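You operate a simulated robot arm through the tools that you are given. There is no shell and no other tool. Be economical: measure what you need, move in short steps, check, and stop when the job is done.

You run a simulated two-armed robot. Do the job below in one go: nothing can be reset, and whatever is moved stays where it is left.

TASK
Work the switch box's lever to FWD, to REV, then leave it at N.
Fine: hold the box still; key stays off; stand the box on the green square. Set down upright: switch box.

It is judged by the outcome, as a careful person would: the job done as asked, and still so three seconds after it is handed in. It fails if anything else is knocked over, pushed out of place, dropped, spilled or broken.

THE ROBOT
Two 7-joint arms with two-finger grippers on one trunk, on a base that drives. Base frame: it is fixed to the floor where the robot stands at the start and does not move with it; the origin is under the middle of the robot, x ahead of it, y to its left, z up; the surface under the hand at the start is at about z = 0.76. Readings come in m, rad, newtons and seconds.
The left shoulder is at the start at [0.051, 0.175, 1.177], the right one opposite. With the tool pointing down near the work surface each hand reaches from about 0.1 to 0.84 m from the robot's upright axis, wherever it stands, measured 20 degrees to its own side. Places, roughly: green square [0.5, -0.4, 0.8]; switch lever [0.5, -0.1, 0.9]; white key [0.5, -0.1, 0.8]. Payload 2.94 kg a hand.
The TCP of each hand is the grasp point between the finger pads, 0.03 m short of the fingertips. In the tool frame z runs along the fingers and y along their closing line. Largest opening 0.138 m; the body of the gripper starts 0.109 m behind the TCP.
Orientation is that of the tool frame in the base frame, as a unit quaternion [w, x, y, z]. With the fingers straight down and closing along the base's y, the tool's x points along the base's -x, its y along +y and its z along -z.

THE INTERFACE
- The arms move only by the tool play_rows. It takes "left_commands", "right_commands" or both (then of equal length, played together; a hand with none holds still); each is a list of rows, each an object (a shift or turn left out is 0, a gripper value left out holds the last) with "turn": the turn, a rotation vector about the tool's x, y, z in rad, a list of three; "translation": the shift along the tool's x, y, z in m, a list of three; "hand": the gripper command, from -1 (shut) to 1 (fully open), values between in proportion. In form: [{"turn": [ax, ay, az], "translation": [x, y, z], "hand": hand}, ...]. A call has 1 to 12 rows; each row is the pose to reach, as a shift and turn from the pose commanded when the call began, along the tool's axes at that moment. Each row takes 0.2 s and may step no farther than 0.05 m and 0.15 rad from the row before; otherwise, or with a gripper value out of range, the whole call is refused. Where a pose cannot be reached the arm comes as near as it can. A force on the tool above 90 N (or 10 N above the force at the start of the call, whichever is more), or a blocked arm, ends the call early, and 0.2 s more pass. The fingers move at their own pace and stop on an object; they squeeze with about 22 N. The grip force told is the motor's: it shows also when the fingers shut on nothing. Time passes only in rows, and 0.2 s behind the last, so rows that repeat a pose let the fingers close. It gives the time, the measured TCP pose, the force on the tool (base axes), the opening and the grip force at its end, in the units of the frame above (readings bear some noise), with the torque about the TCP (base axes, N m) and any sound that the robot's microphone picked up.
- Cameras (640 x 400 px; columns grow to the right, rows downward): "scene" is now at [0.1215, -0.0294, 1.6381]; the picture's right is [-0.13, -0.99, -0.00], its down [-0.86, 0.11, -0.49] and it looks along [0.49, -0.06, -0.87] (base axes); focal length 295 px, centre (320, 200). "left" rides on the left gripper at [0.071, -0.019, -0.146] in its tool frame; the picture's right is [0.26, 0.97, 0.00], its down [-0.85, 0.23, -0.48] and it looks along [-0.46, 0.12, 0.88] (tool axes); focal length 280 px, centre (320, 200). "right" rides on the right gripper at [0.071, 0.019, -0.146] in its tool frame; the picture's right is [-0.26, 0.96, 0.00], its down [-0.85, -0.23, -0.48] and it looks along [-0.46, -0.12, 0.88] (tool axes); focal length 280 px, centre (320, 200). There is no depth. A picture from a camera that has moved, and an enlarged one, comes with that camera's place and axes in the base frame and with its lens. The place of the scene camera against the robot may be out by one fixed shift of up to 0.025 m in any direction.
- capture(camera): a new picture of that camera. The clock stands still meanwhile.
- move_column(by): slides the trunk up (or, below 0, down) by that many m; the arms and the scene camera ride with it, the base frame stays. It gives what a move gives, with no picture.
- steer(legs): drives the robot by 1 to 6 legs, each [ahead, turn to the left] in m and rad, along the robot's own axes; the way and the turn of a leg run together, so that a leg with both is an arc; at most 1.5 m and 3.142 rad a leg. The arms and the cameras ride along, it lands a little off, and it stops where it bumps. It gives what a move gives.
- aim_head(pan, tilt): turns the head with the scene camera to pan (to the left, within 2.094 rad either way) and tilt (down, from -0.506 to 1.204), counted from straight ahead of the robot. It gives what a move gives.
- zoom(camera, box): a new picture of the part [left, top, right, bottom] of that camera's present view, enlarged. The clock stands still meanwhile.
- job_done(): hands the job in; it is judged then, once.

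Go step by step. Nothing tells you exact positions but the pictures and the camera data: compare them with the known pose of the tool, close in by small moves and look again before you grip or let go. The budget is 120 turns and 88 pictures, counting those below and the enlarged ones. Unless the task says otherwise, let go and move clear before handing in, and close with one line.

The tools are called after ">>>" by a JSON object that holds its "name" and its "arguments". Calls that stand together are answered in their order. play_rows: Moves the arms, as the interface text tells. Its arguments: {"type":"object","properties":{"left_commands":{"type":"array","items":{"type":"object","properties":{"turn":{"type":"array","items":{"type":"number"}},"translation":{"type":"array","items":{"type":"number"}},"hand":{"type":"number"}}}},"right_commands":{"type":"array","items":{"type":"object","properties":{"turn":{"type":"array","items":{"type":"number"}},"translation":{"type":"array","items":{"type":"number"}},"hand":{"type":"number"}}}}},"required":[]} The other tools are called the same way: move_column (by) slides the trunk up or down; steer (legs) drives the base; aim_head (pan, tilt) turns the head that bears the scene camera; capture (camera) takes a picture; zoom (camera, box) takes an enlarged picture of a part of a camera's view; job_done () hands the job in.

At the start:

```text
t: 0.0
left_position: [0.5075, 0.0465, 1.1224]
left_ee_rot: [0.0, 0.0, 1.0, 0.0]
left_ft_force: [0.1, 1.5, 0.3]
left_torque: [0.0, -0.01, -0.04]
left_width: 0.138
left_grip_force: 0.0
right_position: [0.399, -0.3186, 1.0393]
right_ee_rot: [0.0, 0.0, 1.0, -0.001]
right_ft_force: [0.9, -0.1, 0.6]
right_torque: [0.0, 0.0, -0.01]
right_width: 0.1378
right_grip_force: 0.1
trunk travel left (down, up): [-0.35, 0.384]
robot x, y, heading: [0.0011, -0.0006, 0.0]
head pan, tilt: [-0.129, 1.058]
```

scene: 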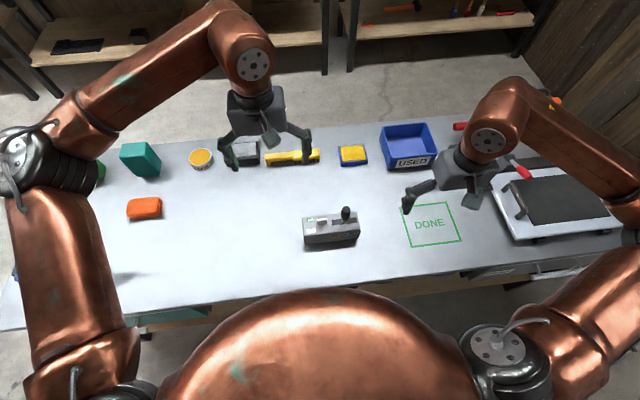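
right: 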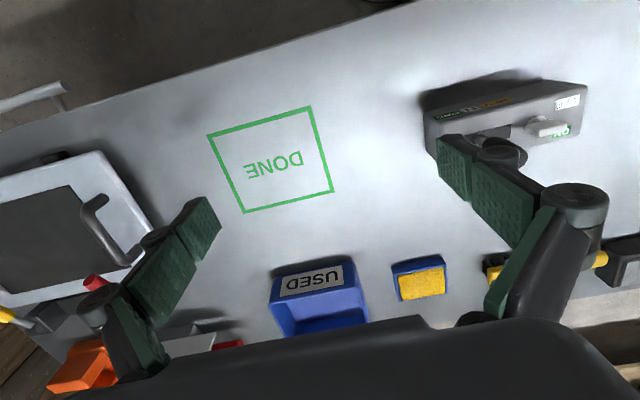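
left: 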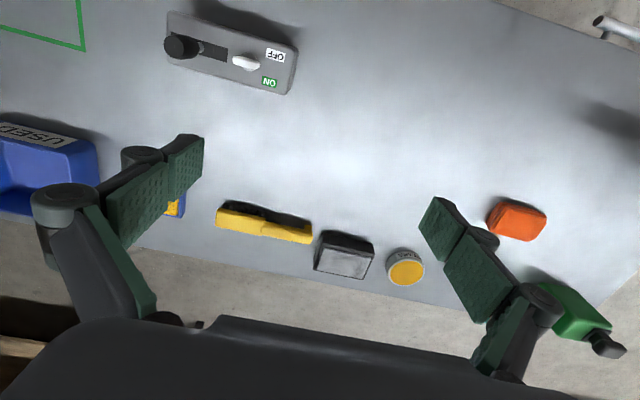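

The box sits ahead of the robot near (0.47,-0.08), with the lever on its right end and the white key on its left end. I'll look closer at it.

>>> {"name": "zoom", "arguments": {"camera": "scene", "box": [280, 190, 380, 260]}}

>>> {"name": "zoom", "arguments": {"camera": "left", "box": [140, 0, 320, 110]}}

>>> {"name": "zoom", "arguments": {"camera": "right", "box": [410, 60, 610, 190]}}

```text
5.71 times, centred on (330, 225) of scene
camera zoom: at [0.1215, -0.0294, 1.6381], right [-0.13, -0.99, 0.0], down [-0.86, 0.11, -0.49], along [0.49, -0.06, -0.87], focal length 1687 px, centre (263, 57)
```

zoom: 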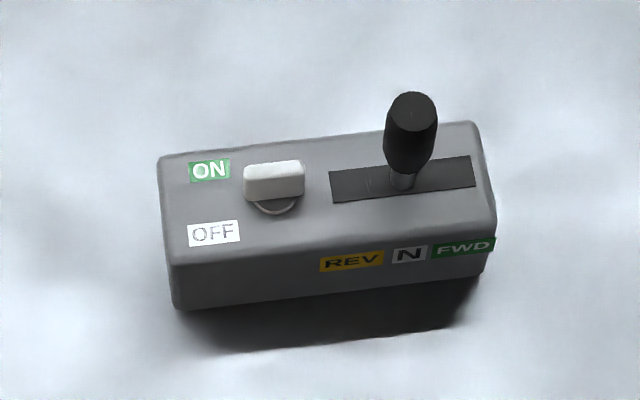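

```text
3.56 times, centred on (230, 55) of left
camera zoom: at [0.4366, 0.0289, 1.2692], right [-0.26, 0.97, 0.0], down [0.85, 0.23, 0.48], along [0.46, 0.12, -0.88], focal length 997 px, centre (640, 716)
```

zoom: 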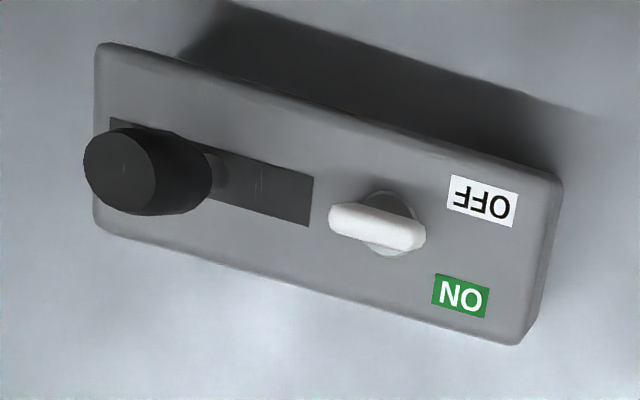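

```text
3.08 times, centred on (510, 125) of right
camera zoom: at [0.3269, -0.2999, 1.1827], right [0.26, 0.96, 0.0], down [0.85, -0.23, 0.48], along [0.46, -0.12, -0.88], focal length 863 px, centre (-265, 431)
```

zoom: 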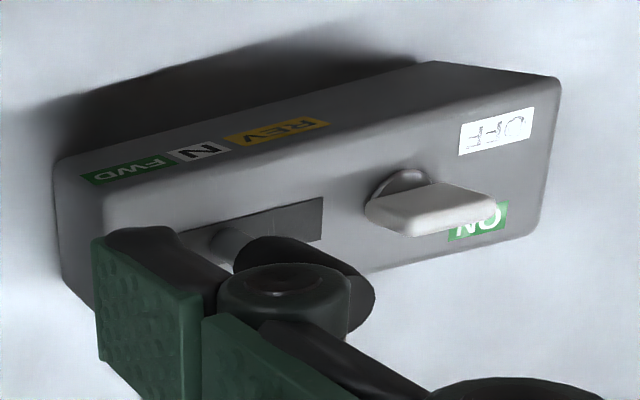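

The lever is at N, with FWD to the right (-y). The box is about 0.17 x 0.06 x 0.066 m, centred near (0.49,-0.11), with its long side along y. I plan to hold it with the left hand across x and pinch the knob across x with the right, so I'll turn both hands first.

>>> {"name": "play_rows", "arguments": {"left_commands": [{"turn": [0, 0, 0.145]}, {"turn": [0, 0, 0.29]}, {"turn": [0, 0, 0.435]}, {"turn": [0, 0, 0.58]}, {"turn": [0, 0, 0.725]}, {"turn": [0, 0, 0.87]}, {"turn": [0, 0, 1.015]}, {"turn": [0, 0, 1.16]}, {"turn": [0, 0, 1.305]}, {"turn": [0, 0, 1.45]}, {"turn": [0, 0, 1.5708]}], "right_commands": [{"turn": [0, 0, -0.145]}, {"turn": [0, 0, -0.29]}, {"turn": [0, 0, -0.435]}, {"turn": [0, 0, -0.58]}, {"turn": [0, 0, -0.725]}, {"turn": [0, 0, -0.87]}, {"turn": [0, 0, -1.015]}, {"turn": [0, 0, -1.16]}, {"turn": [0, 0, -1.305]}, {"turn": [0, 0, -1.45]}, {"turn": [0, 0, -1.5708]}]}}

```text
t: 2.4
left_position: [0.3716, 0.0141, 1.1135]
left_ee_rot: [0.002, 0.703, 0.711, 0.002]
left_ft_force: [-0.2, 0.4, -0.1]
left_torque: [-0.06, -0.05, 0.02]
left_width: 0.138
left_grip_force: 0.0
left hand out of reach, approached as far as the arm can: row 8, 9, 10, 11
right_position: [0.279, -0.2018, 1.0619]
right_ee_rot: [0.0, -0.693, 0.721, -0.009]
right_ft_force: [-1.0, 0.9, 0.6]
right_torque: [-0.02, -0.05, -0.01]
right_width: 0.1378
right_grip_force: 0.0
right hand out of reach, approached as far as the arm can: row 6, 7, 8, 9, 10, 11
trunk travel left (down, up): [-0.35, 0.384]
robot x, y, heading: [-0.0005, -0.0002, -0.004]
head pan, tilt: [-0.129, 1.058]
```

Both hands turned but drifted, because this yaw strains the arms at their current positions. I'll tilt each wrist outward and see whether reach returns.

>>> {"name": "play_rows", "arguments": {"left_commands": [{"turn": [0, -0.14, 0]}, {"turn": [0, -0.28, 0]}, {"turn": [0, -0.42, 0]}, {"turn": [0, -0.5, 0]}, {"turn": [0, -0.5, 0]}], "right_commands": [{"turn": [0, -0.14, 0]}, {"turn": [0, -0.28, 0]}, {"turn": [0, -0.42, 0]}, {"turn": [0, -0.5, 0]}, {"turn": [0, -0.5, 0]}]}}

>>> {"name": "capture", "arguments": {"camera": "scene"}}

```text
t: 3.6
left_position: [0.349, 0.0404, 1.1467]
left_ee_rot: [0.161, 0.686, 0.692, -0.16]
left_ft_force: [0.3, -0.3, 0.7]
left_torque: [0.0, 0.0, 0.0]
left_width: 0.138
left_grip_force: 0.1
left hand out of reach, approached as far as the arm can: row 1, 2, 3, 4, 5
right_position: [0.2512, -0.165, 1.0913]
right_ee_rot: [0.175, -0.684, 0.687, 0.175]
right_ft_force: [0.6, -0.1, 0.5]
right_torque: [0.02, 0.05, 0.03]
right_width: 0.138
right_grip_force: 0.0
right hand out of reach, approached as far as the arm can: row 1, 2, 3, 4, 5
trunk travel left (down, up): [-0.35, 0.384]
robot x, y, heading: [-0.0024, -0.0018, 0.001]
head pan, tilt: [-0.129, 1.058]
```

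```text
81 pictures are left
camera scene: at [0.1219, -0.0299, 1.638], right [-0.13, -0.99, 0.0], down [-0.86, 0.11, -0.49], along [0.49, -0.06, -0.87], focal length 295 px, centre (320, 200)
```

scene: 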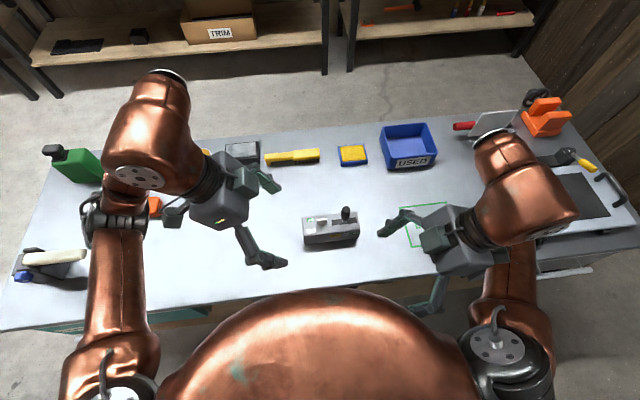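

The tilt came out as asked, but the hands sit about 0.15 m back of where I commanded. I'll lower both, since the arms should have more reach lower down.

>>> {"name": "play_rows", "arguments": {"left_commands": [{"translation": [0.02, 0, 0.036]}, {"translation": [0.04, 0, 0.072]}, {"translation": [0.06, 0, 0.108]}, {"translation": [0.06, 0, 0.108]}], "right_commands": [{"translation": [0, 0, 0]}, {"translation": [0, 0, 0]}, {"translation": [0, 0, 0]}, {"translation": [0, 0, 0]}]}}

```text
t: 4.6
left_position: [0.3154, 0.0643, 1.0945]
left_ee_rot: [0.175, 0.684, 0.686, -0.175]
left_ft_force: [-0.3, -0.5, -0.3]
left_torque: [0.01, 0.01, 0.0]
left_width: 0.138
left_grip_force: 0.1
left hand out of reach, approached as far as the arm can: row 1, 2, 3, 4
right_position: [0.2497, -0.1646, 1.0911]
right_ee_rot: [0.175, -0.684, 0.686, 0.175]
right_ft_force: [-0.1, 0.4, 0.2]
right_torque: [0.0, -0.03, 0.0]
right_width: 0.1382
right_grip_force: 0.0
trunk travel left (down, up): [-0.35, 0.384]
robot x, y, heading: [-0.001, 0.0002, 0.001]
head pan, tilt: [-0.129, 1.058]
```

That pose is against a joint limit, so I'll go back to the starting orientation and try turning the other way.

>>> {"name": "play_rows", "arguments": {"left_commands": [{"turn": [0, 0.14, 0]}, {"turn": [0, 0.28, 0]}, {"turn": [0, 0.42, 0]}, {"turn": [0, 0.5, 0]}], "right_commands": [{"turn": [0, 0.14, 0]}, {"turn": [0, 0.28, 0]}, {"turn": [0, 0.42, 0]}, {"turn": [0, 0.5, 0]}]}}

>>> {"name": "play_rows", "arguments": {"left_commands": [{"turn": [0, 0, -0.145]}, {"turn": [0, 0, -0.29]}, {"turn": [0, 0, -0.435]}, {"turn": [0, 0, -0.58]}, {"turn": [0, 0, -0.725]}, {"turn": [0, 0, -0.87]}, {"turn": [0, 0, -1.015]}, {"turn": [0, 0, -1.16]}, {"turn": [0, 0, -1.305]}, {"turn": [0, 0, -1.45]}, {"turn": [0, 0, -1.5708]}], "right_commands": [{"turn": [0, 0, 0.145]}, {"turn": [0, 0, 0.29]}, {"turn": [0, 0, 0.435]}, {"turn": [0, 0, 0.58]}, {"turn": [0, 0, 0.725]}, {"turn": [0, 0, 0.87]}, {"turn": [0, 0, 1.015]}, {"turn": [0, 0, 1.16]}, {"turn": [0, 0, 1.305]}, {"turn": [0, 0, 1.45]}, {"turn": [0, 0, 1.5708]}]}}

```text
t: 5.6
left_position: [0.3149, 0.0649, 1.095]
left_ee_rot: [-0.001, 0.707, 0.707, 0.001]
left_ft_force: [-0.1, -0.6, -0.1]
left_torque: [-0.02, 0.01, -0.02]
left_width: 0.1379
left_grip_force: 0.1
right_position: [0.2495, -0.1631, 1.0926]
right_ee_rot: [-0.001, -0.707, 0.707, 0.0]
right_ft_force: [-0.9, -0.5, -0.7]
right_torque: [-0.02, 0.0, 0.01]
right_width: 0.138
right_grip_force: 0.1
trunk travel left (down, up): [-0.35, 0.384]
robot x, y, heading: [0.0031, 0.0009, -0.001]
head pan, tilt: [-0.129, 1.058]
```

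```text
t: 8.0
left_position: [0.3141, 0.0639, 1.0955]
left_ee_rot: [0.0, -0.001, 1.0, 0.0]
left_ft_force: [-0.6, -0.5, 1.0]
left_torque: [-0.01, 0.0, 0.0]
left_width: 0.1381
left_grip_force: 0.1
right_position: [0.2505, -0.1633, 1.0915]
right_ee_rot: [0.001, 0.002, 1.0, 0.0]
right_ft_force: [0.2, 0.9, 0.2]
right_torque: [0.0, -0.01, -0.02]
right_width: 0.1378
right_grip_force: 0.0
trunk travel left (down, up): [-0.35, 0.384]
robot x, y, heading: [0.0019, 0.0008, 0.003]
head pan, tilt: [-0.129, 1.058]
```

The hands are back at the neutral yaw. Now I'll turn them the opposite way while moving out over the work area.

>>> {"name": "play_rows", "arguments": {"left_commands": [{"translation": [-0.04, 0, 0], "turn": [0, 0, -0.145]}, {"translation": [-0.08, 0, 0], "turn": [0, 0, -0.29]}, {"translation": [-0.12, 0, 0], "turn": [0, 0, -0.435]}, {"translation": [-0.15, 0.02, 0], "turn": [0, 0, -0.58]}, {"translation": [-0.15, 0.03, 0], "turn": [0, 0, -0.725]}, {"translation": [-0.15, 0.03, 0], "turn": [0, 0, -0.87]}, {"translation": [-0.15, 0.03, 0], "turn": [0, 0, -1.015]}, {"translation": [-0.15, 0.03, 0], "turn": [0, 0, -1.16]}, {"translation": [-0.15, 0.03, 0], "turn": [0, 0, -1.305]}, {"translation": [-0.15, 0.03, 0], "turn": [0, 0, -1.45]}, {"translation": [-0.15, 0.03, 0], "turn": [0, 0, -1.5708]}], "right_commands": [{"translation": [-0.03, -0.03, 0], "turn": [0, 0, 0.145]}, {"translation": [-0.06, -0.06, 0], "turn": [0, 0, 0.29]}, {"translation": [-0.09, -0.09, 0], "turn": [0, 0, 0.435]}, {"translation": [-0.12, -0.12, 0], "turn": [0, 0, 0.58]}, {"translation": [-0.15, -0.15, 0], "turn": [0, 0, 0.725]}, {"translation": [-0.18, -0.17, 0], "turn": [0, 0, 0.87]}, {"translation": [-0.2, -0.17, 0], "turn": [0, 0, 1.015]}, {"translation": [-0.2, -0.17, 0], "turn": [0, 0, 1.16]}, {"translation": [-0.2, -0.17, 0], "turn": [0, 0, 1.305]}, {"translation": [-0.2, -0.17, 0], "turn": [0, 0, 1.45]}, {"translation": [-0.2, -0.17, 0], "turn": [0, 0, 1.5708]}]}}

>>> {"name": "capture", "arguments": {"camera": "scene"}}

```text
t: 10.4
left_position: [0.4638, 0.0955, 1.0948]
left_ee_rot: [0.0, 0.708, -0.706, 0.0]
left_ft_force: [0.3, 0.2, 0.3]
left_torque: [-0.02, -0.01, -0.01]
left_width: 0.138
left_grip_force: 0.1
right_position: [0.4495, -0.3334, 1.0913]
right_ee_rot: [0.0, 0.709, 0.705, -0.001]
right_ft_force: [-0.7, -0.8, -0.2]
right_torque: [0.01, -0.01, 0.02]
right_width: 0.138
right_grip_force: 0.0
trunk travel left (down, up): [-0.35, 0.384]
robot x, y, heading: [0.0003, -0.0037, -0.002]
head pan, tilt: [-0.129, 1.058]
```

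```text
80 pictures are left
camera scene: at [0.1216, -0.0291, 1.638], right [-0.13, -0.99, 0.0], down [-0.86, 0.11, -0.49], along [0.49, -0.06, -0.87], focal length 295 px, centre (320, 200)
```

scene: 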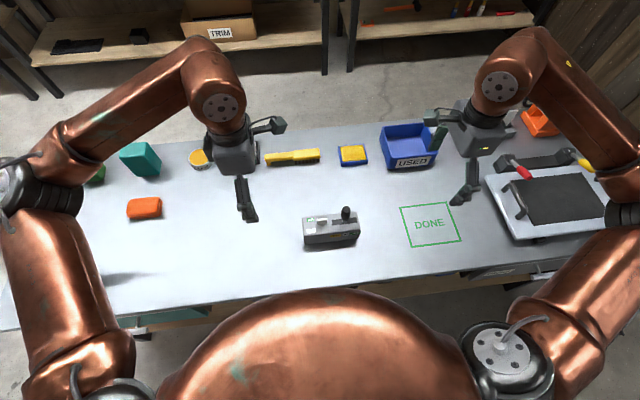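

This way works. Now I'll tilt the left hand outward and bring it above the box for a look.

>>> {"name": "play_rows", "arguments": {"left_commands": [{"translation": [0.03, -0.004, 0.024], "turn": [0, 0.12, 0]}, {"translation": [0.06, -0.008, 0.048], "turn": [0, 0.24, 0]}, {"translation": [0.09, -0.013, 0.072], "turn": [0, 0.36, 0]}, {"translation": [0.12, -0.017, 0.096], "turn": [0, 0.48, 0]}, {"translation": [0.15, -0.021, 0.12], "turn": [0, 0.6, 0]}, {"translation": [0.18, -0.026, 0.14], "turn": [0, 0.6, 0]}, {"translation": [0.186, -0.026, 0.145], "turn": [0, 0.6, 0]}]}}

>>> {"name": "capture", "arguments": {"camera": "left"}}

>>> {"name": "capture", "arguments": {"camera": "right"}}

>>> {"name": "capture", "arguments": {"camera": "scene"}}

```text
t: 12.0
left_position: [0.4905, -0.0904, 0.9501]
left_ee_rot: [-0.209, -0.675, 0.675, -0.21]
left_ft_force: [-0.4, 0.2, 0.0]
left_torque: [-0.03, 0.02, -0.01]
left_width: 0.1381
left_grip_force: 0.1
right_position: [0.451, -0.3335, 1.0909]
right_ee_rot: [0.0, 0.707, 0.707, 0.0]
right_ft_force: [-0.2, 0.8, -0.1]
right_torque: [-0.04, -0.04, 0.01]
right_width: 0.138
right_grip_force: 0.0
trunk travel left (down, up): [-0.35, 0.384]
robot x, y, heading: [-0.0002, 0.0015, -0.002]
head pan, tilt: [-0.129, 1.058]
```

```text
79 pictures are left
camera left: at [0.5088, -0.0671, 1.1107], right [-0.96, -0.22, 0.15], down [-0.23, 0.97, -0.09], along [-0.13, -0.12, -0.98], focal length 280 px, centre (320, 200)
```

left: 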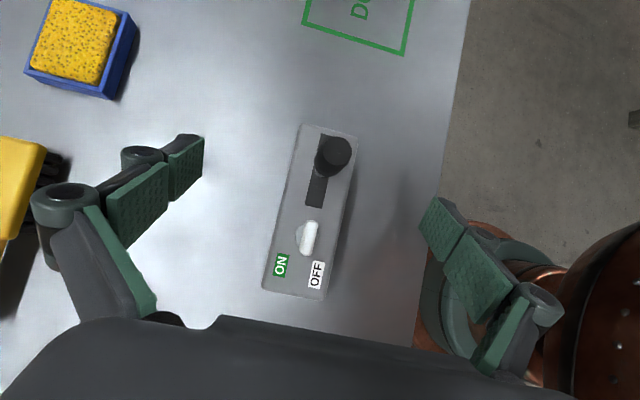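

```text
78 pictures are left
camera right: at [0.4683, -0.2623, 1.2359], right [0.96, -0.26, 0.0], down [-0.23, -0.85, 0.48], along [-0.12, -0.46, -0.88], focal length 280 px, centre (320, 200)
```

right: 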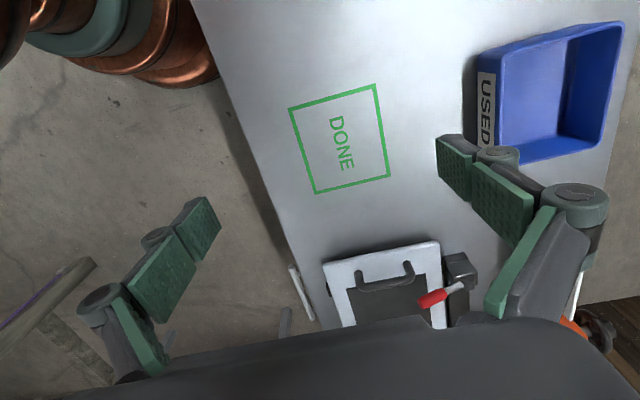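

```text
77 pictures are left
camera scene: at [0.1213, -0.0282, 1.6381], right [-0.13, -0.99, 0.0], down [-0.86, 0.11, -0.49], along [0.49, -0.06, -0.87], focal length 295 px, centre (320, 200)
```

scene: 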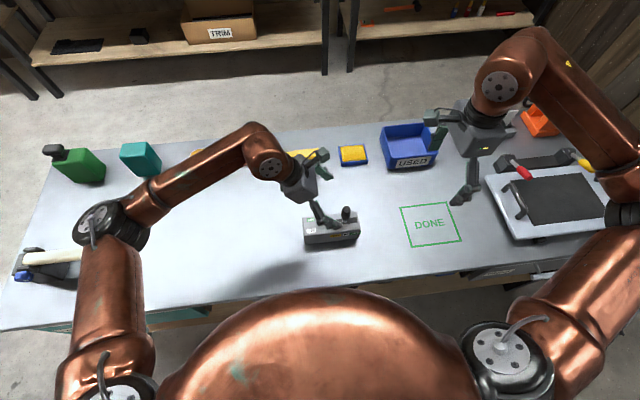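

From the left camera the box is at x 0.445–0.507, y -0.176 to -0.005, so the scene camera is off by about (0.014,-0.021). The lever is near (0.477,-0.132) with its top at about 0.90. I'll lower the left hand around the box's middle.

>>> {"name": "play_rows", "arguments": {"left_commands": [{"translation": [-0.009, 0.0145, -0.006]}, {"translation": [-0.03, 0.0145, 0.025]}, {"translation": [-0.05, 0.0145, 0.054]}, {"translation": [-0.07, 0.0145, 0.083]}, {"translation": [-0.083, 0.0145, 0.102]}, {"translation": [-0.083, 0.0145, 0.102]}]}}

>>> {"name": "capture", "arguments": {"camera": "left"}}

>>> {"name": "zoom", "arguments": {"camera": "scene", "box": [260, 150, 400, 260]}}

```text
t: 13.4
left_position: [0.4749, -0.0807, 0.8192]
left_ee_rot: [-0.209, -0.675, 0.675, -0.21]
left_ft_force: [0.6, 0.1, 0.4]
left_torque: [0.04, 0.02, -0.01]
left_width: 0.1378
left_grip_force: 0.0
right_position: [0.4499, -0.3335, 1.0919]
right_ee_rot: [0.001, 0.707, 0.707, 0.0]
right_ft_force: [-0.2, 0.1, 0.6]
right_torque: [0.0, 0.0, -0.04]
right_width: 0.1378
right_grip_force: 0.1
trunk travel left (down, up): [-0.35, 0.384]
robot x, y, heading: [0.0007, 0.0002, -0.001]
head pan, tilt: [-0.129, 1.058]
```

```text
76 pictures are left
camera left: at [0.4945, -0.0567, 0.9789], right [-0.97, -0.22, 0.15], down [-0.23, 0.97, -0.09], along [-0.13, -0.12, -0.99], focal length 280 px, centre (320, 200)
```

left: 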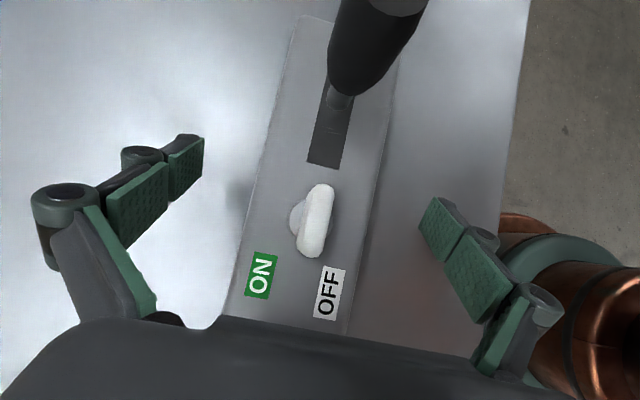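

```text
3.64 times, centred on (330, 205) of scene
camera zoom: at [0.1216, -0.0294, 1.6381], right [-0.13, -0.99, 0.0], down [-0.86, 0.11, -0.49], along [0.49, -0.06, -0.87], focal length 1073 px, centre (284, 182)
```

zoom: 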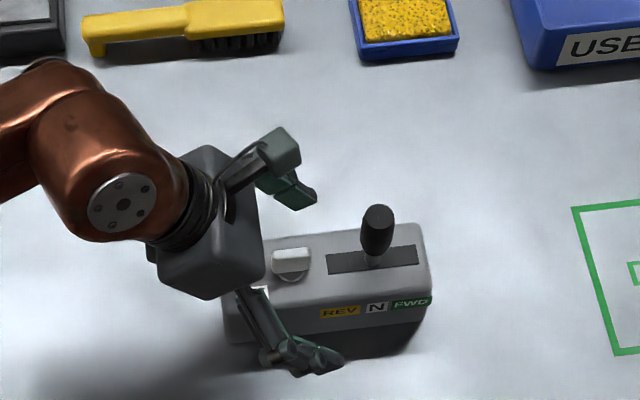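

The fingers straddle the box with the key and lever clear. I'll go down another 15 mm and close.

>>> {"name": "play_rows", "arguments": {"left_commands": [{"translation": [-0.0085, 0, 0.0125]}, {"translation": [-0.0085, 0, 0.0125], "hand": 0.2}, {"translation": [-0.0085, 0, 0.0125], "hand": 0.2}, {"translation": [-0.0085, 0, 0.0125], "hand": 0.2}, {"translation": [-0.0085, 0, 0.0125], "hand": 0.2}]}}

>>> {"name": "capture", "arguments": {"camera": "left"}}

```text
t: 14.6
left_position: [0.4754, -0.0807, 0.8033]
left_ee_rot: [-0.209, -0.675, 0.676, -0.209]
left_ft_force: [0.5, -0.4, 0.0]
left_torque: [-0.02, -0.02, 0.0]
left_width: 0.0826
left_grip_force: 0.0
right_position: [0.45, -0.3333, 1.092]
right_ee_rot: [0.0, 0.707, 0.707, 0.0]
right_ft_force: [0.3, 0.6, -0.4]
right_torque: [-0.01, -0.01, 0.0]
right_width: 0.1381
right_grip_force: 0.0
trunk travel left (down, up): [-0.35, 0.384]
robot x, y, heading: [-0.001, -0.0001, -0.001]
head pan, tilt: [-0.129, 1.058]
```

```text
74 pictures are left
camera left: at [0.4945, -0.0568, 0.9643], right [-0.96, -0.22, 0.15], down [-0.23, 0.97, -0.09], along [-0.12, -0.12, -0.99], focal length 280 px, centre (320, 200)
```

left: 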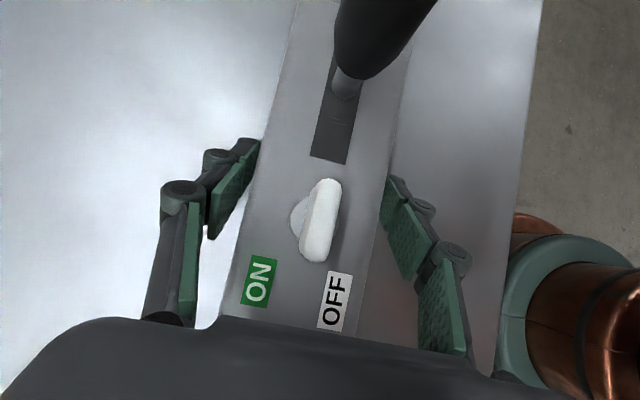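

The pads are evenly spaced on each side of the box, so I'll close the left hand.

>>> {"name": "play_rows", "arguments": {"left_commands": [{"hand": -0.1}, {"hand": -0.2}, {"hand": -0.5}, {"hand": -1}, {"hand": -1}]}}

>>> {"name": "capture", "arguments": {"camera": "left"}}

```text
t: 15.8
left_position: [0.4766, -0.0801, 0.8037]
left_ee_rot: [0.209, 0.676, -0.675, 0.21]
left_ft_force: [2.3, 0.2, 3.0]
left_torque: [-0.04, -0.23, 0.03]
left_width: 0.0653
left_grip_force: 22.5
right_position: [0.4507, -0.3329, 1.0911]
right_ee_rot: [-0.001, 0.707, 0.707, 0.0]
right_ft_force: [-0.3, -0.9, 0.4]
right_torque: [0.0, 0.01, -0.04]
right_width: 0.1383
right_grip_force: 0.1
trunk travel left (down, up): [-0.35, 0.384]
robot x, y, heading: [0.0007, -0.0014, -0.003]
head pan, tilt: [-0.129, 1.058]
```

```text
73 pictures are left
camera left: at [0.4947, -0.0567, 0.9646], right [-0.97, -0.22, 0.15], down [-0.23, 0.97, -0.09], along [-0.12, -0.12, -0.99], focal length 280 px, centre (320, 200)
```

left: 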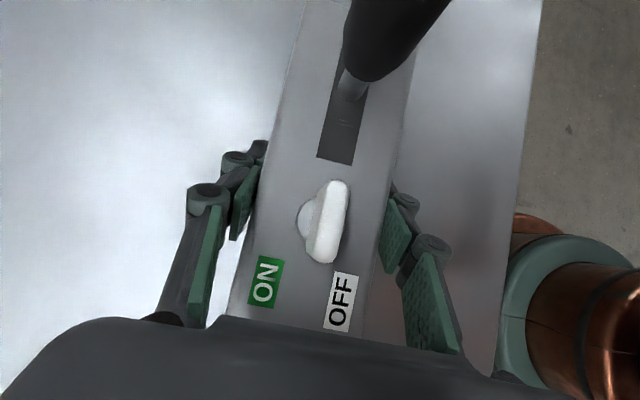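

The box is held. Now I'll bring the right hand above the knob, tilted outward and half open.

>>> {"name": "play_rows", "arguments": {"right_commands": [{"translation": [0.033, 0.004, 0.0], "turn": [0, 0.1, 0], "hand": 0}, {"translation": [0.066, 0.008, 0.0], "turn": [0, 0.2, 0]}, {"translation": [0.099, 0.012, 0.0], "turn": [0, 0.3, 0]}, {"translation": [0.132, 0.016, 0.02], "turn": [0, 0.4, 0]}, {"translation": [0.165, 0.02, 0.05], "turn": [0, 0.5, 0]}, {"translation": [0.195, 0.025, 0.08], "turn": [0, 0.5, 0]}, {"translation": [0.201, 0.025, 0.115], "turn": [0, 0.5, 0]}, {"translation": [0.201, 0.025, 0.122], "turn": [0, 0.5, 0]}]}}

>>> {"name": "capture", "arguments": {"camera": "right"}}

>>> {"name": "zoom", "arguments": {"camera": "scene", "box": [260, 150, 400, 260]}}

```text
t: 17.6
left_position: [0.4755, -0.0814, 0.8052]
left_ee_rot: [0.209, 0.675, -0.675, 0.21]
left_ft_force: [-0.5, -1.0, 5.6]
left_torque: [-0.02, 0.06, 0.03]
left_width: 0.0652
left_grip_force: 22.6
right_position: [0.4753, -0.1339, 0.9697]
right_ee_rot: [-0.176, 0.685, 0.685, 0.175]
right_ft_force: [0.2, -0.9, -0.6]
right_torque: [0.0, 0.03, 0.02]
right_width: 0.0689
right_grip_force: 0.1
trunk travel left (down, up): [-0.35, 0.384]
robot x, y, heading: [0.0008, -0.0006, -0.003]
head pan, tilt: [-0.129, 1.058]
```

```text
72 pictures are left
camera right: at [0.4933, -0.1414, 1.1298], right [0.96, -0.23, -0.13], down [-0.23, -0.97, 0.01], along [-0.12, 0.02, -0.99], focal length 280 px, centre (320, 200)
```

right: 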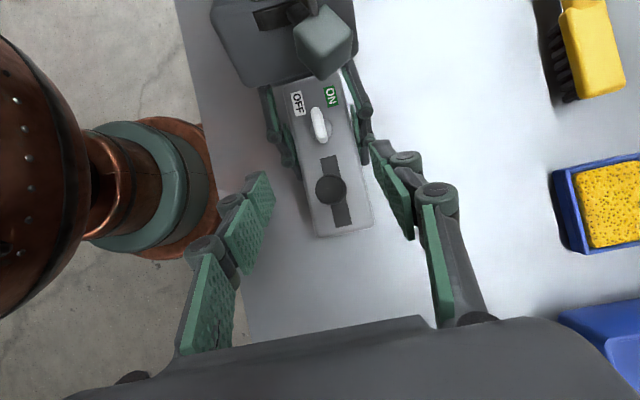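

```text
3.64 times, centred on (330, 205) of scene
camera zoom: at [0.121, -0.0292, 1.6381], right [-0.13, -0.99, 0.0], down [-0.86, 0.11, -0.49], along [0.49, -0.06, -0.87], focal length 1073 px, centre (284, 182)
```

zoom: 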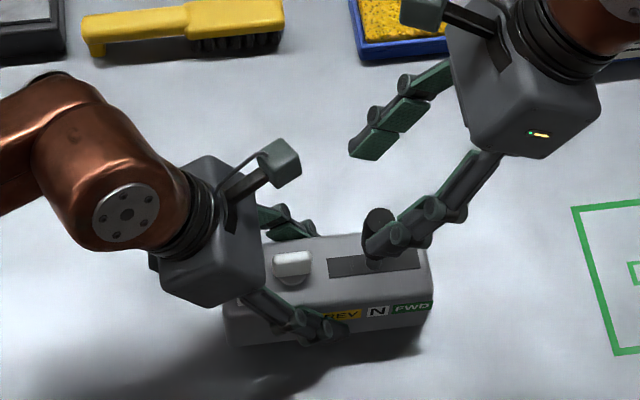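

The knob is at about (0.477,-0.130), almost directly below. I'll lower the right hand onto it and look again.

>>> {"name": "play_rows", "arguments": {"right_commands": [{"translation": [-0.012, 0.002, 0.025]}, {"translation": [-0.024, 0.002, 0.05]}, {"translation": [-0.037, 0.002, 0.0743]}, {"translation": [-0.037, 0.002, 0.0743]}]}}

>>> {"name": "capture", "arguments": {"camera": "right"}}

>>> {"name": "zoom", "arguments": {"camera": "scene", "box": [260, 150, 400, 260]}}

```text
t: 18.6
left_position: [0.4759, -0.0809, 0.8032]
left_ee_rot: [-0.209, -0.675, 0.675, -0.209]
left_ft_force: [-2.2, 0.0, 4.3]
left_torque: [-0.15, 0.09, -0.1]
left_width: 0.0653
left_grip_force: 22.5
right_position: [0.4775, -0.1305, 0.8863]
right_ee_rot: [-0.175, 0.685, 0.686, 0.175]
right_ft_force: [-0.9, 0.1, -0.4]
right_torque: [0.0, 0.01, 0.0]
right_width: 0.0687
right_grip_force: 0.0
trunk travel left (down, up): [-0.35, 0.384]
robot x, y, heading: [-0.0023, -0.0031, -0.002]
head pan, tilt: [-0.129, 1.058]
```

```text
70 pictures are left
camera right: at [0.4959, -0.1388, 1.0465], right [0.96, -0.23, -0.13], down [-0.23, -0.97, 0.01], along [-0.12, 0.02, -0.99], focal length 280 px, centre (320, 200)
```

right: 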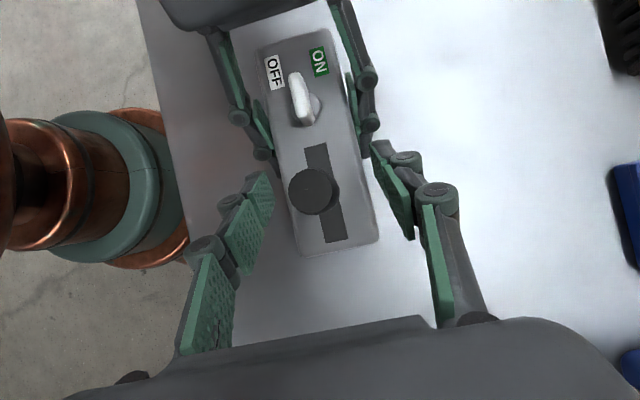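

```text
3.64 times, centred on (330, 205) of scene
camera zoom: at [0.121, -0.0292, 1.6381], right [-0.13, -0.99, 0.0], down [-0.86, 0.11, -0.49], along [0.49, -0.06, -0.87], focal length 1073 px, centre (284, 182)
```

zoom: 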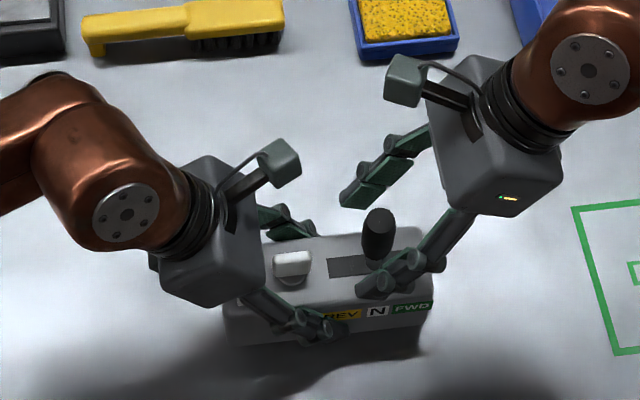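

The knob is between the pads, so I'll close on it.

>>> {"name": "play_rows", "arguments": {"right_commands": [{"hand": -0.3}, {"hand": -0.5}, {"hand": -0.6}, {"hand": -1}, {"hand": -1}]}}

>>> {"name": "capture", "arguments": {"camera": "right"}}

```text
t: 19.8
left_position: [0.4774, -0.0805, 0.8047]
left_ee_rot: [0.209, 0.675, -0.675, 0.21]
left_ft_force: [8.0, -1.7, 2.0]
left_torque: [-0.17, 0.25, 0.15]
left_width: 0.0656
left_grip_force: 21.9
right_position: [0.478, -0.1314, 0.8874]
right_ee_rot: [-0.176, 0.685, 0.685, 0.175]
right_ft_force: [-8.5, 0.6, 1.9]
right_torque: [0.05, 0.25, 0.04]
right_width: 0.0261
right_grip_force: 21.8
trunk travel left (down, up): [-0.35, 0.384]
robot x, y, heading: [0.0017, -0.0018, 0.002]
head pan, tilt: [-0.129, 1.058]
```

```text
68 pictures are left
camera right: at [0.4956, -0.1387, 1.0467], right [0.96, -0.23, -0.13], down [-0.23, -0.97, 0.01], along [-0.13, 0.02, -0.99], focal length 280 px, centre (320, 200)
```

right: 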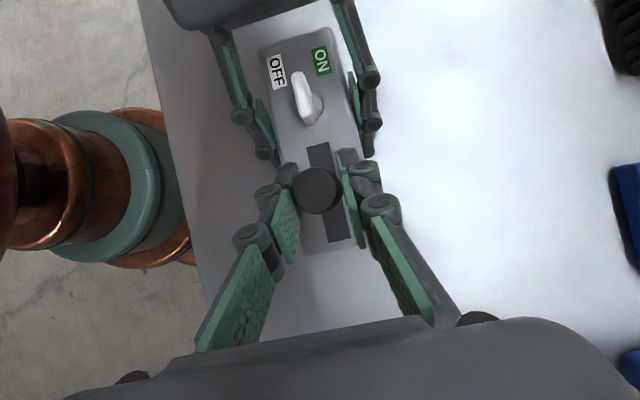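

The knob is gripped. I'll ease off the 2 mm side load and begin moving the lever toward FWD (-y), watching the forces.

>>> {"name": "play_rows", "arguments": {"right_commands": [{"translation": [0, -0.002, 0]}, {"translation": [-0.0053, -0.002, -0.0029]}, {"translation": [-0.011, -0.002, -0.005]}, {"translation": [-0.0165, -0.002, -0.0072]}, {"translation": [-0.0165, -0.002, -0.0072]}]}}

>>> {"name": "zoom", "arguments": {"camera": "scene", "box": [260, 150, 400, 260]}}

>>> {"name": "capture", "arguments": {"camera": "right"}}

```text
t: 21.0
left_position: [0.4749, -0.0807, 0.8043]
left_ee_rot: [-0.21, -0.675, 0.676, -0.209]
left_ft_force: [-0.6, -9.1, 1.1]
left_torque: [-0.46, -0.19, -0.09]
left_width: 0.0652
left_grip_force: 22.2
right_position: [0.4754, -0.1484, 0.8849]
right_ee_rot: [-0.175, 0.686, 0.684, 0.176]
right_ft_force: [0.9, 8.4, 0.1]
right_torque: [0.71, 0.01, 0.0]
right_width: 0.0261
right_grip_force: 21.8
trunk travel left (down, up): [-0.35, 0.384]
robot x, y, heading: [0.001, -0.0005, 0.002]
head pan, tilt: [-0.129, 1.058]
```

```text
3.64 times, centred on (330, 205) of scene
camera zoom: at [0.1215, -0.0292, 1.6381], right [-0.13, -0.99, 0.0], down [-0.86, 0.11, -0.49], along [0.49, -0.06, -0.87], focal length 1073 px, centre (284, 182)
```

zoom: 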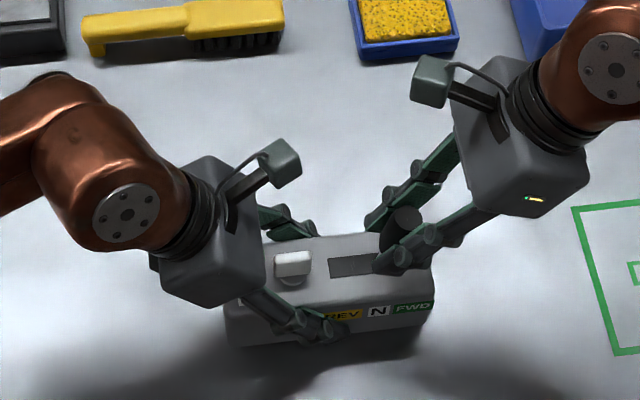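

```text
66 pictures are left
camera right: at [0.4938, -0.156, 1.0456], right [0.96, -0.23, -0.12], down [-0.23, -0.97, 0.01], along [-0.12, 0.02, -0.99], focal length 280 px, centre (320, 200)
```

right: 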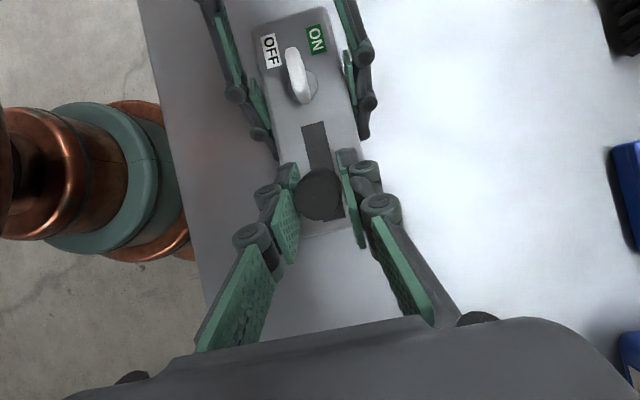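

The lever is following, at about 8 N. I'll continue toward the FWD stop, turning the tool a little with it.

>>> {"name": "play_rows", "arguments": {"right_commands": [{"translation": [-0.0048, 0, -0.0015], "turn": [0, 0.08, 0]}, {"translation": [-0.0096, 0, -0.003], "turn": [0, 0.15, 0]}, {"translation": [-0.0125, 0, -0.0033], "turn": [0, 0.2, 0]}, {"translation": [-0.0125, 0, -0.0033], "turn": [0, 0.2, 0]}]}}

>>> {"name": "zoom", "arguments": {"camera": "scene", "box": [260, 150, 400, 260]}}

```text
t: 22.0
left_position: [0.4759, -0.0802, 0.804]
left_ee_rot: [-0.208, -0.676, 0.676, -0.208]
left_ft_force: [-4.8, 9.0, 10.1]
left_torque: [0.34, 0.02, -0.24]
left_width: 0.0658
left_grip_force: 22.4
right_position: [0.477, -0.1609, 0.881]
right_ee_rot: [-0.242, 0.665, 0.663, 0.243]
right_ft_force: [4.1, -8.1, -2.3]
right_torque: [-0.74, -0.07, -0.05]
right_width: 0.026
right_grip_force: 21.6
trunk travel left (down, up): [-0.35, 0.384]
robot x, y, heading: [-0.0031, -0.0016, -0.003]
head pan, tilt: [-0.129, 1.058]
```

```text
3.64 times, centred on (330, 205) of scene
camera zoom: at [0.121, -0.0293, 1.6381], right [-0.13, -0.99, 0.0], down [-0.86, 0.11, -0.49], along [0.49, -0.06, -0.87], focal length 1073 px, centre (284, 182)
```

zoom: 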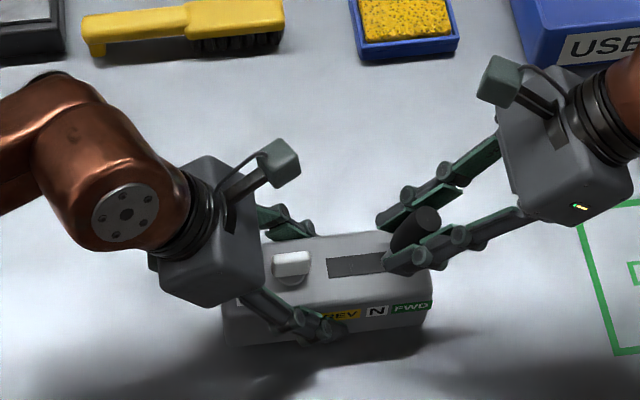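

The force reversed, so the detent is now pulling the lever into FWD. I'll follow it a bit further.

>>> {"name": "play_rows", "arguments": {"right_commands": [{"translation": [-0.003, 0, -0.0012]}, {"translation": [-0.0059, 0, -0.0024]}, {"translation": [-0.0059, 0, -0.0024]}]}}

>>> {"name": "zoom", "arguments": {"camera": "right", "box": [200, 60, 440, 260]}}

>>> {"name": "zoom", "arguments": {"camera": "left", "box": [200, 0, 480, 180]}}

```text
t: 22.8
left_position: [0.4761, -0.0813, 0.8036]
left_ee_rot: [-0.209, -0.675, 0.676, -0.209]
left_ft_force: [-1.5, -11.3, -0.1]
left_torque: [0.24, -0.01, -0.13]
left_width: 0.0656
left_grip_force: 21.9
right_position: [0.4748, -0.1657, 0.8808]
right_ee_rot: [-0.244, 0.664, 0.664, 0.244]
right_ft_force: [2.6, 11.3, -0.1]
right_torque: [0.72, -0.03, -0.01]
right_width: 0.0263
right_grip_force: 21.9
trunk travel left (down, up): [-0.35, 0.384]
robot x, y, heading: [-0.0027, 0.0025, 0.001]
head pan, tilt: [-0.129, 1.058]
```

```text
2.00 times, centred on (320, 160) of right
camera zoom: at [0.4934, -0.2057, 1.0361], right [0.97, -0.2, -0.17], down [-0.23, -0.96, -0.19], along [-0.12, 0.22, -0.97], focal length 561 px, centre (320, 280)
```

zoom: 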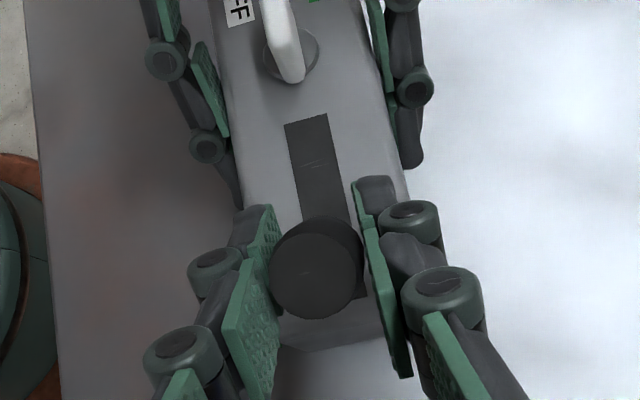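

```text
2.22 times, centred on (340, 90) of left
camera zoom: at [0.4942, -0.0575, 0.9643], right [-0.97, -0.22, 0.15], down [-0.23, 0.97, -0.09], along [-0.13, -0.12, -0.98], focal length 623 px, centre (276, 444)
```

zoom: 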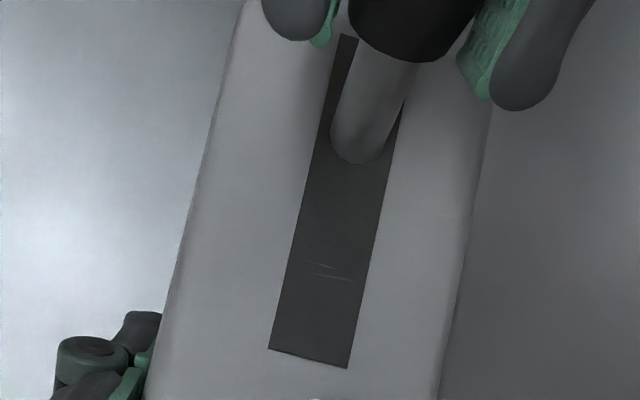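

Resistance is building, so this may be the FWD stop. I'll push 3 mm more to tell a stop from a spring.

>>> {"name": "play_rows", "arguments": {"right_commands": [{"translation": [-0.003, 0, -0.0012]}, {"translation": [-0.003, 0, -0.0012]}]}}

```text
t: 23.4
left_position: [0.4764, -0.0815, 0.8034]
left_ee_rot: [-0.209, -0.676, 0.676, -0.209]
left_ft_force: [-3.2, -9.3, 0.2]
left_torque: [-0.14, -0.11, -0.25]
left_width: 0.0654
left_grip_force: 21.7
right_position: [0.4758, -0.1696, 0.8786]
right_ee_rot: [-0.242, 0.665, 0.664, 0.243]
right_ft_force: [2.7, 9.5, -1.1]
right_torque: [0.69, -0.05, -0.03]
right_width: 0.0261
right_grip_force: 22.0
trunk travel left (down, up): [-0.35, 0.384]
robot x, y, heading: [0.0, -0.0031, 0.002]
head pan, tilt: [-0.129, 1.058]
```

>>> {"name": "zoom", "arguments": {"camera": "left", "box": [200, 0, 480, 180]}}

>>> {"name": "zoom", "arguments": {"camera": "scene", "box": [260, 150, 400, 260]}}

```text
2.22 times, centred on (340, 90) of left
camera zoom: at [0.4945, -0.0569, 0.9642], right [-0.97, -0.22, 0.15], down [-0.23, 0.97, -0.09], along [-0.13, -0.12, -0.99], focal length 623 px, centre (276, 444)
```

zoom: 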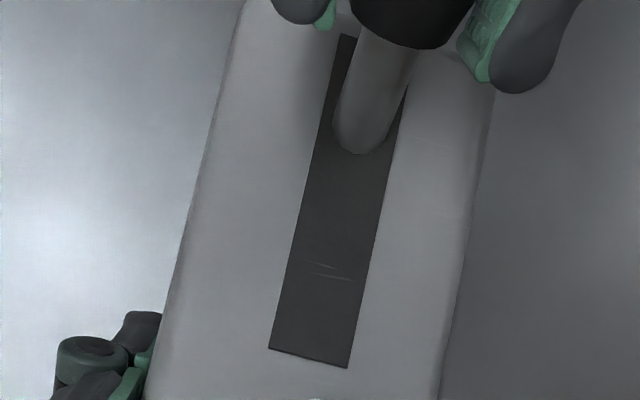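

```text
3.64 times, centred on (330, 205) of scene
camera zoom: at [0.1217, -0.0293, 1.638], right [-0.13, -0.99, 0.0], down [-0.86, 0.11, -0.49], along [0.49, -0.06, -0.87], focal length 1073 px, centre (284, 182)
```

zoom: 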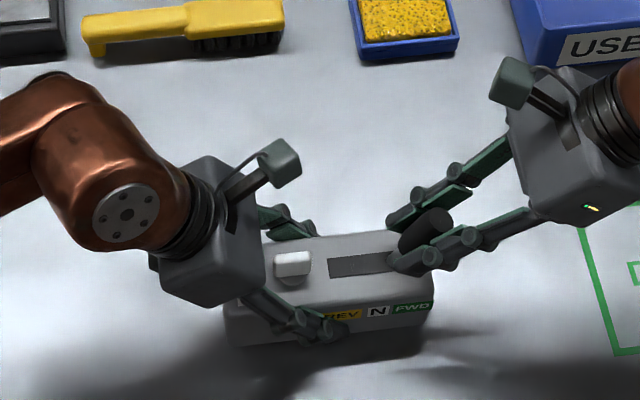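

The box has not moved and the lever has, so it is not at its stop yet. I'll carry on in small steps.

>>> {"name": "play_rows", "arguments": {"right_commands": [{"translation": [-0.0031, 0, -0.001], "turn": [0, 0.03, 0]}, {"translation": [-0.0062, 0, -0.0018], "turn": [0, 0.06, 0]}, {"translation": [-0.0062, 0, -0.0018], "turn": [0, 0.06, 0]}]}}

>>> {"name": "zoom", "arguments": {"camera": "left", "box": [200, 0, 480, 180]}}

```text
t: 24.2
left_position: [0.4762, -0.0799, 0.8034]
left_ee_rot: [0.209, 0.676, -0.675, 0.209]
left_ft_force: [-4.6, -6.9, 2.4]
left_torque: [-0.38, -0.24, -0.35]
left_width: 0.0657
left_grip_force: 21.7
right_position: [0.475, -0.1754, 0.8757]
right_ee_rot: [-0.261, 0.658, 0.656, 0.263]
right_ft_force: [3.8, 8.2, -2.6]
right_torque: [0.49, -0.09, -0.03]
right_width: 0.0263
right_grip_force: 21.7
trunk travel left (down, up): [-0.35, 0.384]
robot x, y, heading: [-0.0045, -0.0013, -0.002]
head pan, tilt: [-0.129, 1.058]
```

```text
2.22 times, centred on (340, 90) of left
camera zoom: at [0.4946, -0.0568, 0.9645], right [-0.97, -0.22, 0.15], down [-0.23, 0.97, -0.09], along [-0.12, -0.12, -0.99], focal length 623 px, centre (276, 444)
```

zoom: 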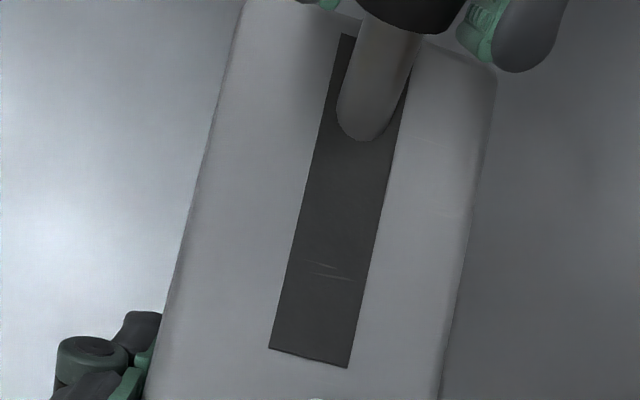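

>>> {"name": "play_rows", "arguments": {"right_commands": [{"translation": [-0.0034, 0, -0.0008], "turn": [0, 0.04, 0]}, {"translation": [-0.0068, 0, -0.0016], "turn": [0, 0.08, 0]}, {"translation": [-0.0068, 0, -0.0016], "turn": [0, 0.08, 0]}]}}

>>> {"name": "zoom", "arguments": {"camera": "left", "box": [200, 0, 480, 180]}}

```text
t: 25.0
left_position: [0.4757, -0.0811, 0.8032]
left_ee_rot: [0.208, 0.676, -0.675, 0.209]
left_ft_force: [-5.4, -3.2, 6.0]
left_torque: [-0.46, -0.24, -0.43]
left_width: 0.0656
left_grip_force: 22.2
right_position: [0.4757, -0.1819, 0.8718]
right_ee_rot: [-0.288, 0.647, 0.645, 0.288]
right_ft_force: [4.7, 3.2, -5.4]
right_torque: [-0.16, -0.11, -0.05]
right_width: 0.0259
right_grip_force: 22.5
trunk travel left (down, up): [-0.35, 0.384]
robot x, y, heading: [-0.001, 0.001, -0.003]
head pan, tilt: [-0.129, 1.058]
```

```text
2.22 times, centred on (340, 90) of left
camera zoom: at [0.4947, -0.0568, 0.9645], right [-0.97, -0.22, 0.15], down [-0.23, 0.97, -0.09], along [-0.12, -0.12, -0.99], focal length 623 px, centre (276, 444)
```

zoom: 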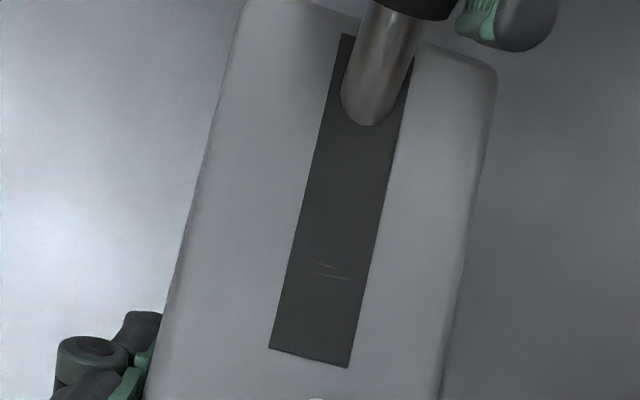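

>>> {"name": "play_rows", "arguments": {"right_commands": [{"translation": [-0.0045, 0, 0], "turn": [0, 0.04, 0]}, {"translation": [-0.0085, 0, -0.0003], "turn": [0, 0.08, 0]}, {"translation": [-0.0085, 0, -0.0003], "turn": [0, 0.08, 0]}]}}

>>> {"name": "zoom", "arguments": {"camera": "left", "box": [200, 0, 480, 180]}}

>>> {"name": "zoom", "arguments": {"camera": "scene", "box": [260, 150, 400, 260]}}

```text
t: 25.8
left_position: [0.4762, -0.0794, 0.8056]
left_ee_rot: [0.208, 0.676, -0.674, 0.211]
left_ft_force: [0.8, -9.6, 4.9]
left_torque: [-0.06, -0.05, 0.04]
left_width: 0.0654
left_grip_force: 22.1
right_position: [0.4753, -0.1856, 0.871]
right_ee_rot: [-0.315, 0.632, 0.634, 0.316]
right_ft_force: [3.4, 11.0, 16.7]
right_torque: [0.22, -0.1, 0.01]
right_width: 0.026
right_grip_force: 22.2
trunk travel left (down, up): [-0.35, 0.384]
robot x, y, heading: [-0.0009, -0.0043, 0.003]
head pan, tilt: [-0.129, 1.058]
```

```text
2.22 times, centred on (340, 90) of left
camera zoom: at [0.4943, -0.0563, 0.9655], right [-0.97, -0.22, 0.15], down [-0.23, 0.97, -0.09], along [-0.12, -0.12, -0.99], focal length 623 px, centre (276, 444)
```

zoom: 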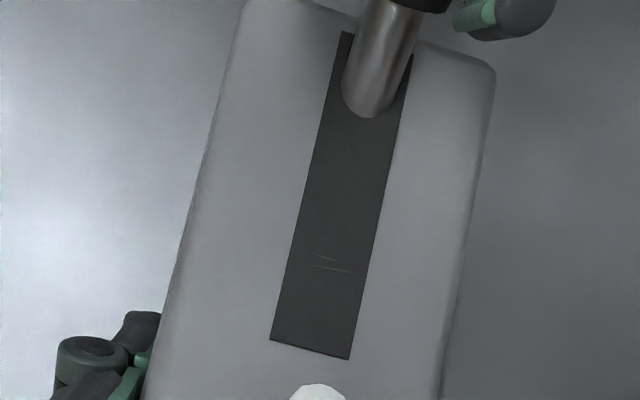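

```text
3.64 times, centred on (330, 205) of scene
camera zoom: at [0.1203, -0.0285, 1.6384], right [-0.13, -0.99, 0.0], down [-0.86, 0.11, -0.49], along [0.49, -0.06, -0.87], focal length 1073 px, centre (284, 182)
```

zoom: 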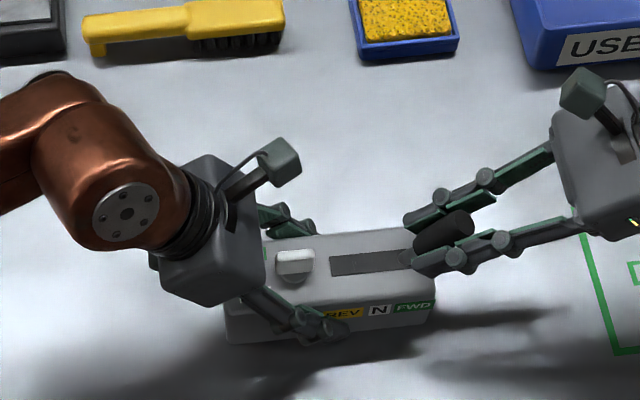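

The force jumped to about 20 N and motion stopped, so the lever is at the FWD end. I'll release the knob there to see that it latches, then re-grip with less finger overlap to stay clear of the key on the REV side.

>>> {"name": "play_rows", "arguments": {"right_commands": [{"translation": [0.004, 0, 0]}, {"translation": [0.004, 0, 0], "hand": -0.3}, {"translation": [0.004, 0, 0], "hand": -0.3}, {"translation": [0.004, 0, -0.015], "hand": -0.3}]}}

>>> {"name": "zoom", "arguments": {"camera": "scene", "box": [260, 150, 400, 260]}}

>>> {"name": "capture", "arguments": {"camera": "right"}}

```text
t: 26.8
left_position: [0.4763, -0.0795, 0.8021]
left_ee_rot: [0.209, 0.676, -0.675, 0.208]
left_ft_force: [-1.0, 1.9, 0.4]
left_torque: [0.53, 0.13, 0.05]
left_width: 0.0655
left_grip_force: 22.1
right_position: [0.4754, -0.1964, 0.8788]
right_ee_rot: [-0.314, 0.634, 0.633, 0.314]
right_ft_force: [0.1, 1.0, -0.4]
right_torque: [-0.02, 0.01, 0.02]
right_width: 0.0485
right_grip_force: 0.2
trunk travel left (down, up): [-0.35, 0.384]
robot x, y, heading: [-0.0001, -0.0002, 0.003]
head pan, tilt: [-0.129, 1.058]
```

```text
3.64 times, centred on (330, 205) of scene
camera zoom: at [0.1213, -0.0293, 1.638], right [-0.13, -0.99, 0.0], down [-0.86, 0.11, -0.49], along [0.49, -0.06, -0.87], focal length 1073 px, centre (284, 182)
```

zoom: 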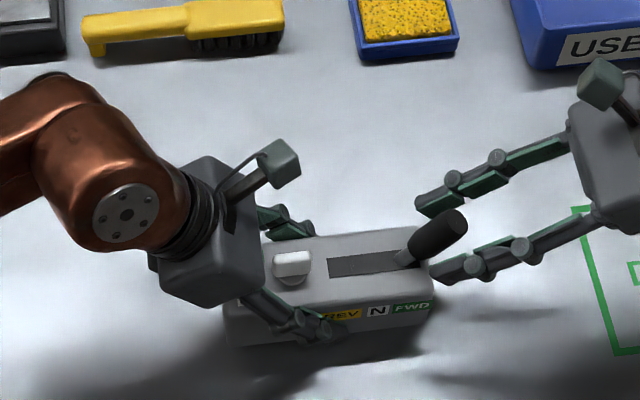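

```text
55 pictures are left
camera right: at [0.4936, -0.2705, 1.0218], right [0.96, -0.16, -0.21], down [-0.23, -0.89, -0.39], along [-0.13, 0.42, -0.9], focal length 280 px, centre (320, 200)
```

right: 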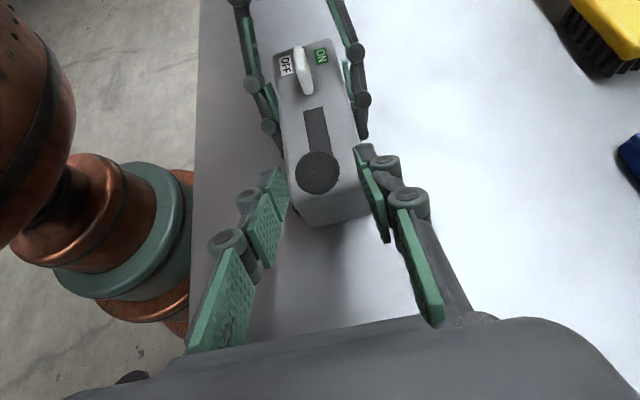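

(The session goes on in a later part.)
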